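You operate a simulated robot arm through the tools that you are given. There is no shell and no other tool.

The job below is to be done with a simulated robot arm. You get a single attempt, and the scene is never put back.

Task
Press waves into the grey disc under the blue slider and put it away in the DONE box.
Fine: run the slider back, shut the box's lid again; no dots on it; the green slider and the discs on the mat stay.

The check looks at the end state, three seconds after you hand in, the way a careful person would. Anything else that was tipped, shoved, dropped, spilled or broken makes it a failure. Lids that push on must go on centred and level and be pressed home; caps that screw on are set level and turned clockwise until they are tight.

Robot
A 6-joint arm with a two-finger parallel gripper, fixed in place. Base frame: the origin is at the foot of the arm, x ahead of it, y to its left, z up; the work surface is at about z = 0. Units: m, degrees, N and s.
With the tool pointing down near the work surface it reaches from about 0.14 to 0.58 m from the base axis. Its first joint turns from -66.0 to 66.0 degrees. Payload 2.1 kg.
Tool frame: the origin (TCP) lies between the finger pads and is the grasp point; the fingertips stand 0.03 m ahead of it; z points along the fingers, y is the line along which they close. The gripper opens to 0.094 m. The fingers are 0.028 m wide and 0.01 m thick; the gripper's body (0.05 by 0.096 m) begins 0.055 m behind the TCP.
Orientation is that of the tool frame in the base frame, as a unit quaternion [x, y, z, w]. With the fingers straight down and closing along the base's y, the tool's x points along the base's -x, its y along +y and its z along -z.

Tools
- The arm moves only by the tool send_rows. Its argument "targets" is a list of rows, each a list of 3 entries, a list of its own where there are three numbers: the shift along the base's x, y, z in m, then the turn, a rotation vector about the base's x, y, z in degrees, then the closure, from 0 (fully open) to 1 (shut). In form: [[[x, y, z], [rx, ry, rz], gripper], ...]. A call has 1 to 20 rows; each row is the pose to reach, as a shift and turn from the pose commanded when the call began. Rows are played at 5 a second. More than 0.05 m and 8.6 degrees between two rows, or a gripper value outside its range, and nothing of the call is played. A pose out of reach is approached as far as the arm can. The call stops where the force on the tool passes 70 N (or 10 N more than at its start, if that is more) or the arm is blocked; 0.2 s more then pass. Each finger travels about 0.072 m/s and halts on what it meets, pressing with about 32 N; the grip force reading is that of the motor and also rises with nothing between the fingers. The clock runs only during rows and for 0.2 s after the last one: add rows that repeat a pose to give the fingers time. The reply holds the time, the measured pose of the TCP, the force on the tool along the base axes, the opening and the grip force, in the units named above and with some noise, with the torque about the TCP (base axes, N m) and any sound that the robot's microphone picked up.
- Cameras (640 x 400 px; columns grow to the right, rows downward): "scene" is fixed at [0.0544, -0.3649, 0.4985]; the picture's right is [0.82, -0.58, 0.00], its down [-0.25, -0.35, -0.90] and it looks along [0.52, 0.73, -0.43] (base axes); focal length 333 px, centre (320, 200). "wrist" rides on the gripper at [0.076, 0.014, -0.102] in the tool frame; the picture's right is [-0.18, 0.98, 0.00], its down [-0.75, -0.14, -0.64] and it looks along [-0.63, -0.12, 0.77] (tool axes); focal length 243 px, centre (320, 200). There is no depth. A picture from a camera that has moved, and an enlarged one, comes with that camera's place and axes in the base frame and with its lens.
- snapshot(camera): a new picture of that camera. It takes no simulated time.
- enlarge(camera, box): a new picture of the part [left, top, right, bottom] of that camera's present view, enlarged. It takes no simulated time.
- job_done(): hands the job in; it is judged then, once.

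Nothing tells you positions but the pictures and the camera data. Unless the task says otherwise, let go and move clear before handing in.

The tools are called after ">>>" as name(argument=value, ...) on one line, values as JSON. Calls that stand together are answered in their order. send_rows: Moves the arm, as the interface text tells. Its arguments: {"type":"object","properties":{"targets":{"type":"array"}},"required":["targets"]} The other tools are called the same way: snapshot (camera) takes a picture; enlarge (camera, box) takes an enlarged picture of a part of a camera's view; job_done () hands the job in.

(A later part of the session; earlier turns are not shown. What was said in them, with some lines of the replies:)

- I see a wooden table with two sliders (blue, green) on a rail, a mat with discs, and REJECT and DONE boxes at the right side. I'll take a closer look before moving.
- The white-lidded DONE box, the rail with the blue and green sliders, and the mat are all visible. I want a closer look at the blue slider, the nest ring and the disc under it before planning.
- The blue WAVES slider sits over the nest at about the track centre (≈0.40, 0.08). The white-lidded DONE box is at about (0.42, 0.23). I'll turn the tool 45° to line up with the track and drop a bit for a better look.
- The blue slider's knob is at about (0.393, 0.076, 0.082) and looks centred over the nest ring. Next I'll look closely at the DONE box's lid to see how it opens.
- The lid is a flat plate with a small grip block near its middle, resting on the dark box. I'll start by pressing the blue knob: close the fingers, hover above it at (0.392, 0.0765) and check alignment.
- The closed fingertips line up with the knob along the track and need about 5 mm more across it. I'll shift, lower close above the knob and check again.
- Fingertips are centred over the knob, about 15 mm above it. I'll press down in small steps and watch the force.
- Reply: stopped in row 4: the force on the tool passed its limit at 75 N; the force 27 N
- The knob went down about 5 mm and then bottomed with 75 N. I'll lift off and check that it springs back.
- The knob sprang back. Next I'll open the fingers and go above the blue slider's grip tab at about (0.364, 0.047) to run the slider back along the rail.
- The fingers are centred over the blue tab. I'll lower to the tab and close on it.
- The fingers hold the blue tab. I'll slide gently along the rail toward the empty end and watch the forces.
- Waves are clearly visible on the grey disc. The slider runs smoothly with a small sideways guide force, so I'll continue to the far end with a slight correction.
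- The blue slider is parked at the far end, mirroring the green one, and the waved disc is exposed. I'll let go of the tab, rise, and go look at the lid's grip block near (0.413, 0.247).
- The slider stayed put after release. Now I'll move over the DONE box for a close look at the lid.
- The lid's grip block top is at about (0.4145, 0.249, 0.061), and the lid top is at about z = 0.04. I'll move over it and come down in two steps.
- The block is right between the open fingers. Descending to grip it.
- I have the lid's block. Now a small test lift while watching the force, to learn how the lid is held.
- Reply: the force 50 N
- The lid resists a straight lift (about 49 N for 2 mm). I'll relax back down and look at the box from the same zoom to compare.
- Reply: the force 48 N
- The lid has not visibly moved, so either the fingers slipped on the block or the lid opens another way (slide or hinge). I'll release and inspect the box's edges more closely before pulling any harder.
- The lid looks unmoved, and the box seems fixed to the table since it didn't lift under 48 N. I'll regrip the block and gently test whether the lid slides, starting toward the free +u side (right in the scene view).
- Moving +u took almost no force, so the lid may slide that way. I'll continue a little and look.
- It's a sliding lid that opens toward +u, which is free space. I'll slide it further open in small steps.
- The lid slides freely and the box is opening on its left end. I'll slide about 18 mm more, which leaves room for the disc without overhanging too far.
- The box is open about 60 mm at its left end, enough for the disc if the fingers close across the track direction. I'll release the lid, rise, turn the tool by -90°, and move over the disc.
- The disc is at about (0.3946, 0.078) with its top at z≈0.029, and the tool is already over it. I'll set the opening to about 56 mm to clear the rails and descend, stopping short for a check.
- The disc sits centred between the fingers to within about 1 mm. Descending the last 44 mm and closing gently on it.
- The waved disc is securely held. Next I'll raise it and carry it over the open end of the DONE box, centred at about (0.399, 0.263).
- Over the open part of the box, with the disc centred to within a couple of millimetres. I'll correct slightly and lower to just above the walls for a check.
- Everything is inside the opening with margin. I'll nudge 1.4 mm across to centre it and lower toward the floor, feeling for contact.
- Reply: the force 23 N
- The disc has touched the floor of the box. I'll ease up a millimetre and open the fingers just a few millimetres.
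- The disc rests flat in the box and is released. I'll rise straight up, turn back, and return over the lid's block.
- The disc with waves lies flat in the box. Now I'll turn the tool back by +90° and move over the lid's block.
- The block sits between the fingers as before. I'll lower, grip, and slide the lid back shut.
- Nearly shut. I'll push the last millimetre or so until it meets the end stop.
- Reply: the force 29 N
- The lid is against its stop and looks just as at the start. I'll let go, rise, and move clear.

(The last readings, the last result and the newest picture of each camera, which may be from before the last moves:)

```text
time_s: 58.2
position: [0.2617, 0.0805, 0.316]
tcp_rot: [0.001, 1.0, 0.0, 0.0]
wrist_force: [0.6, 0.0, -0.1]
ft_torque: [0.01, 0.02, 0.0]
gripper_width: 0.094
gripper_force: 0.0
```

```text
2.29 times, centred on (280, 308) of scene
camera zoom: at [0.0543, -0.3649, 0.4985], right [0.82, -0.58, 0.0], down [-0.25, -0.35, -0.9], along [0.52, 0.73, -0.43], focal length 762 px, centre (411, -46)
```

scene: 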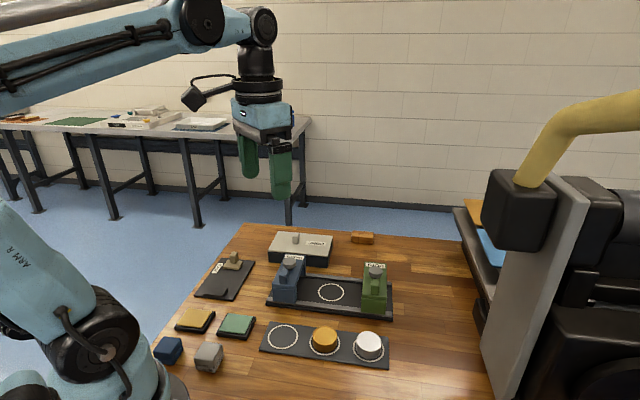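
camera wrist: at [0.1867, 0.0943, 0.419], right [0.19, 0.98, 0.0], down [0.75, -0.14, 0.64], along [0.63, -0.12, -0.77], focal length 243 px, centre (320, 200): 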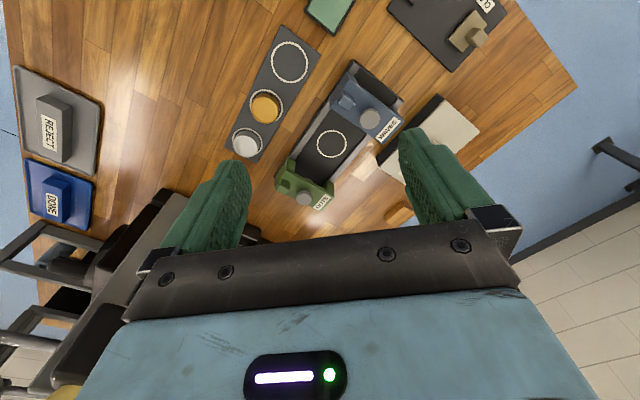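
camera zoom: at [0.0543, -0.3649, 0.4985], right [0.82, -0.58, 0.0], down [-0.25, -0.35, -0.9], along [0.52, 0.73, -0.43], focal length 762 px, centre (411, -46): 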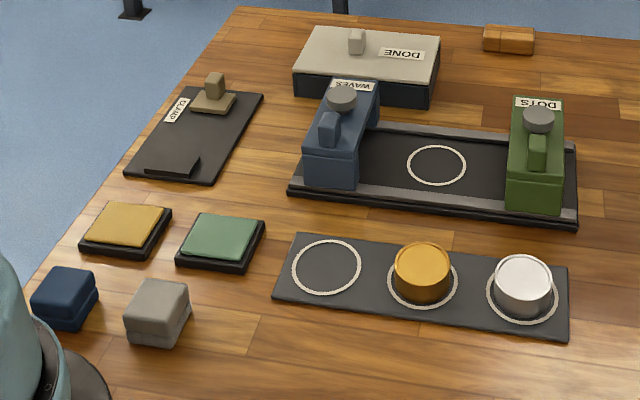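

Everything looks in place: the slider is parked, the lid shut, the green slider and mat discs untouched. One last close check of the lid against its starting picture.

>>> enlarge(camera="scene", box=[260, 220, 360, 280])

>>> enlarge(camera="scene", box=[260, 245, 300, 270])

>>> enlarge(camera="scene", box=[310, 230, 350, 270])

```text
6.40 times, centred on (310, 250) of scene
camera zoom: at [0.0543, -0.3649, 0.4985], right [0.82, -0.58, 0.0], down [-0.25, -0.35, -0.9], along [0.52, 0.73, -0.43], focal length 2134 px, centre (384, -120)
```

zoom: 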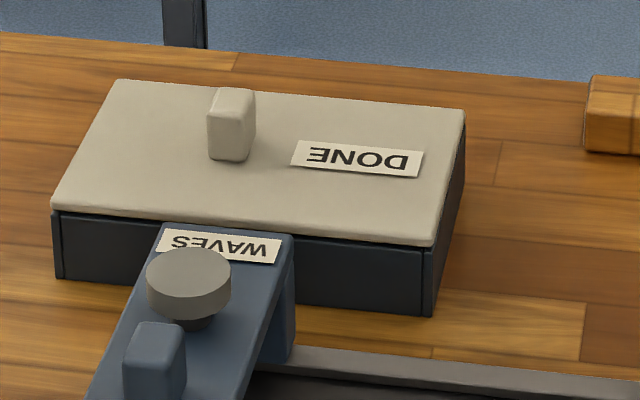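

```text
16.00 times, centred on (280, 258) of scene
camera zoom: at [0.0543, -0.3649, 0.4985], right [0.82, -0.58, 0.0], down [-0.25, -0.35, -0.9], along [0.52, 0.73, -0.43], focal length 5334 px, centre (960, -720)
```

zoom: 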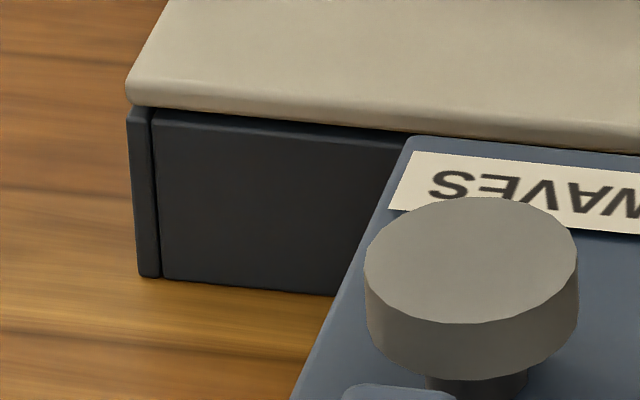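

```text
10.00 times, centred on (330, 250) of scene
camera zoom: at [0.0543, -0.3649, 0.4985], right [0.82, -0.58, 0.0], down [-0.25, -0.35, -0.9], along [0.52, 0.73, -0.43], focal length 3334 px, centre (220, -300)
```

zoom: 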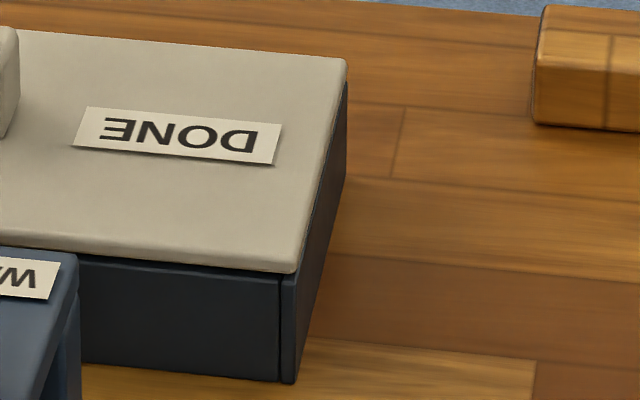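

The lid is fully shut and matches its starting picture. The waved disc is inside the box, and the blue slider is run back to its end of the rail. The green slider, the discs on the mat and everything else are where they were, and the arm is clear, so I'm handing the job in.

>>> job_done()

```text
The job is handed in.
```

The grey disc now has waves pressed into it and is in the DONE box with the lid slid fully shut. I've handed the job in.

- **Pressing:** I pressed only the blue WAVES knob, once, until it bottomed at about 75 N. When I slid the blue slider away, the waves were clearly visible on the disc. The DOTS slider was never touched.
- **Slider:** I took "run the slider back" to mean parked at its own end of the rail. It started over the disc and now sits about 89 mm away, mirroring the green slider at the other end.
- **Lid:** It turned out to slide rather than lift off. My first test lift met about 49 N and the lid did not visibly move. I then slid it open, put the disc in, and slid it shut against its stop. In the final pictures it sits as it did at the start.
- **Everything else:** In the final pictures the green slider, the two discs on the mat and the other items on the table are where they began. The arm is clear of the table.
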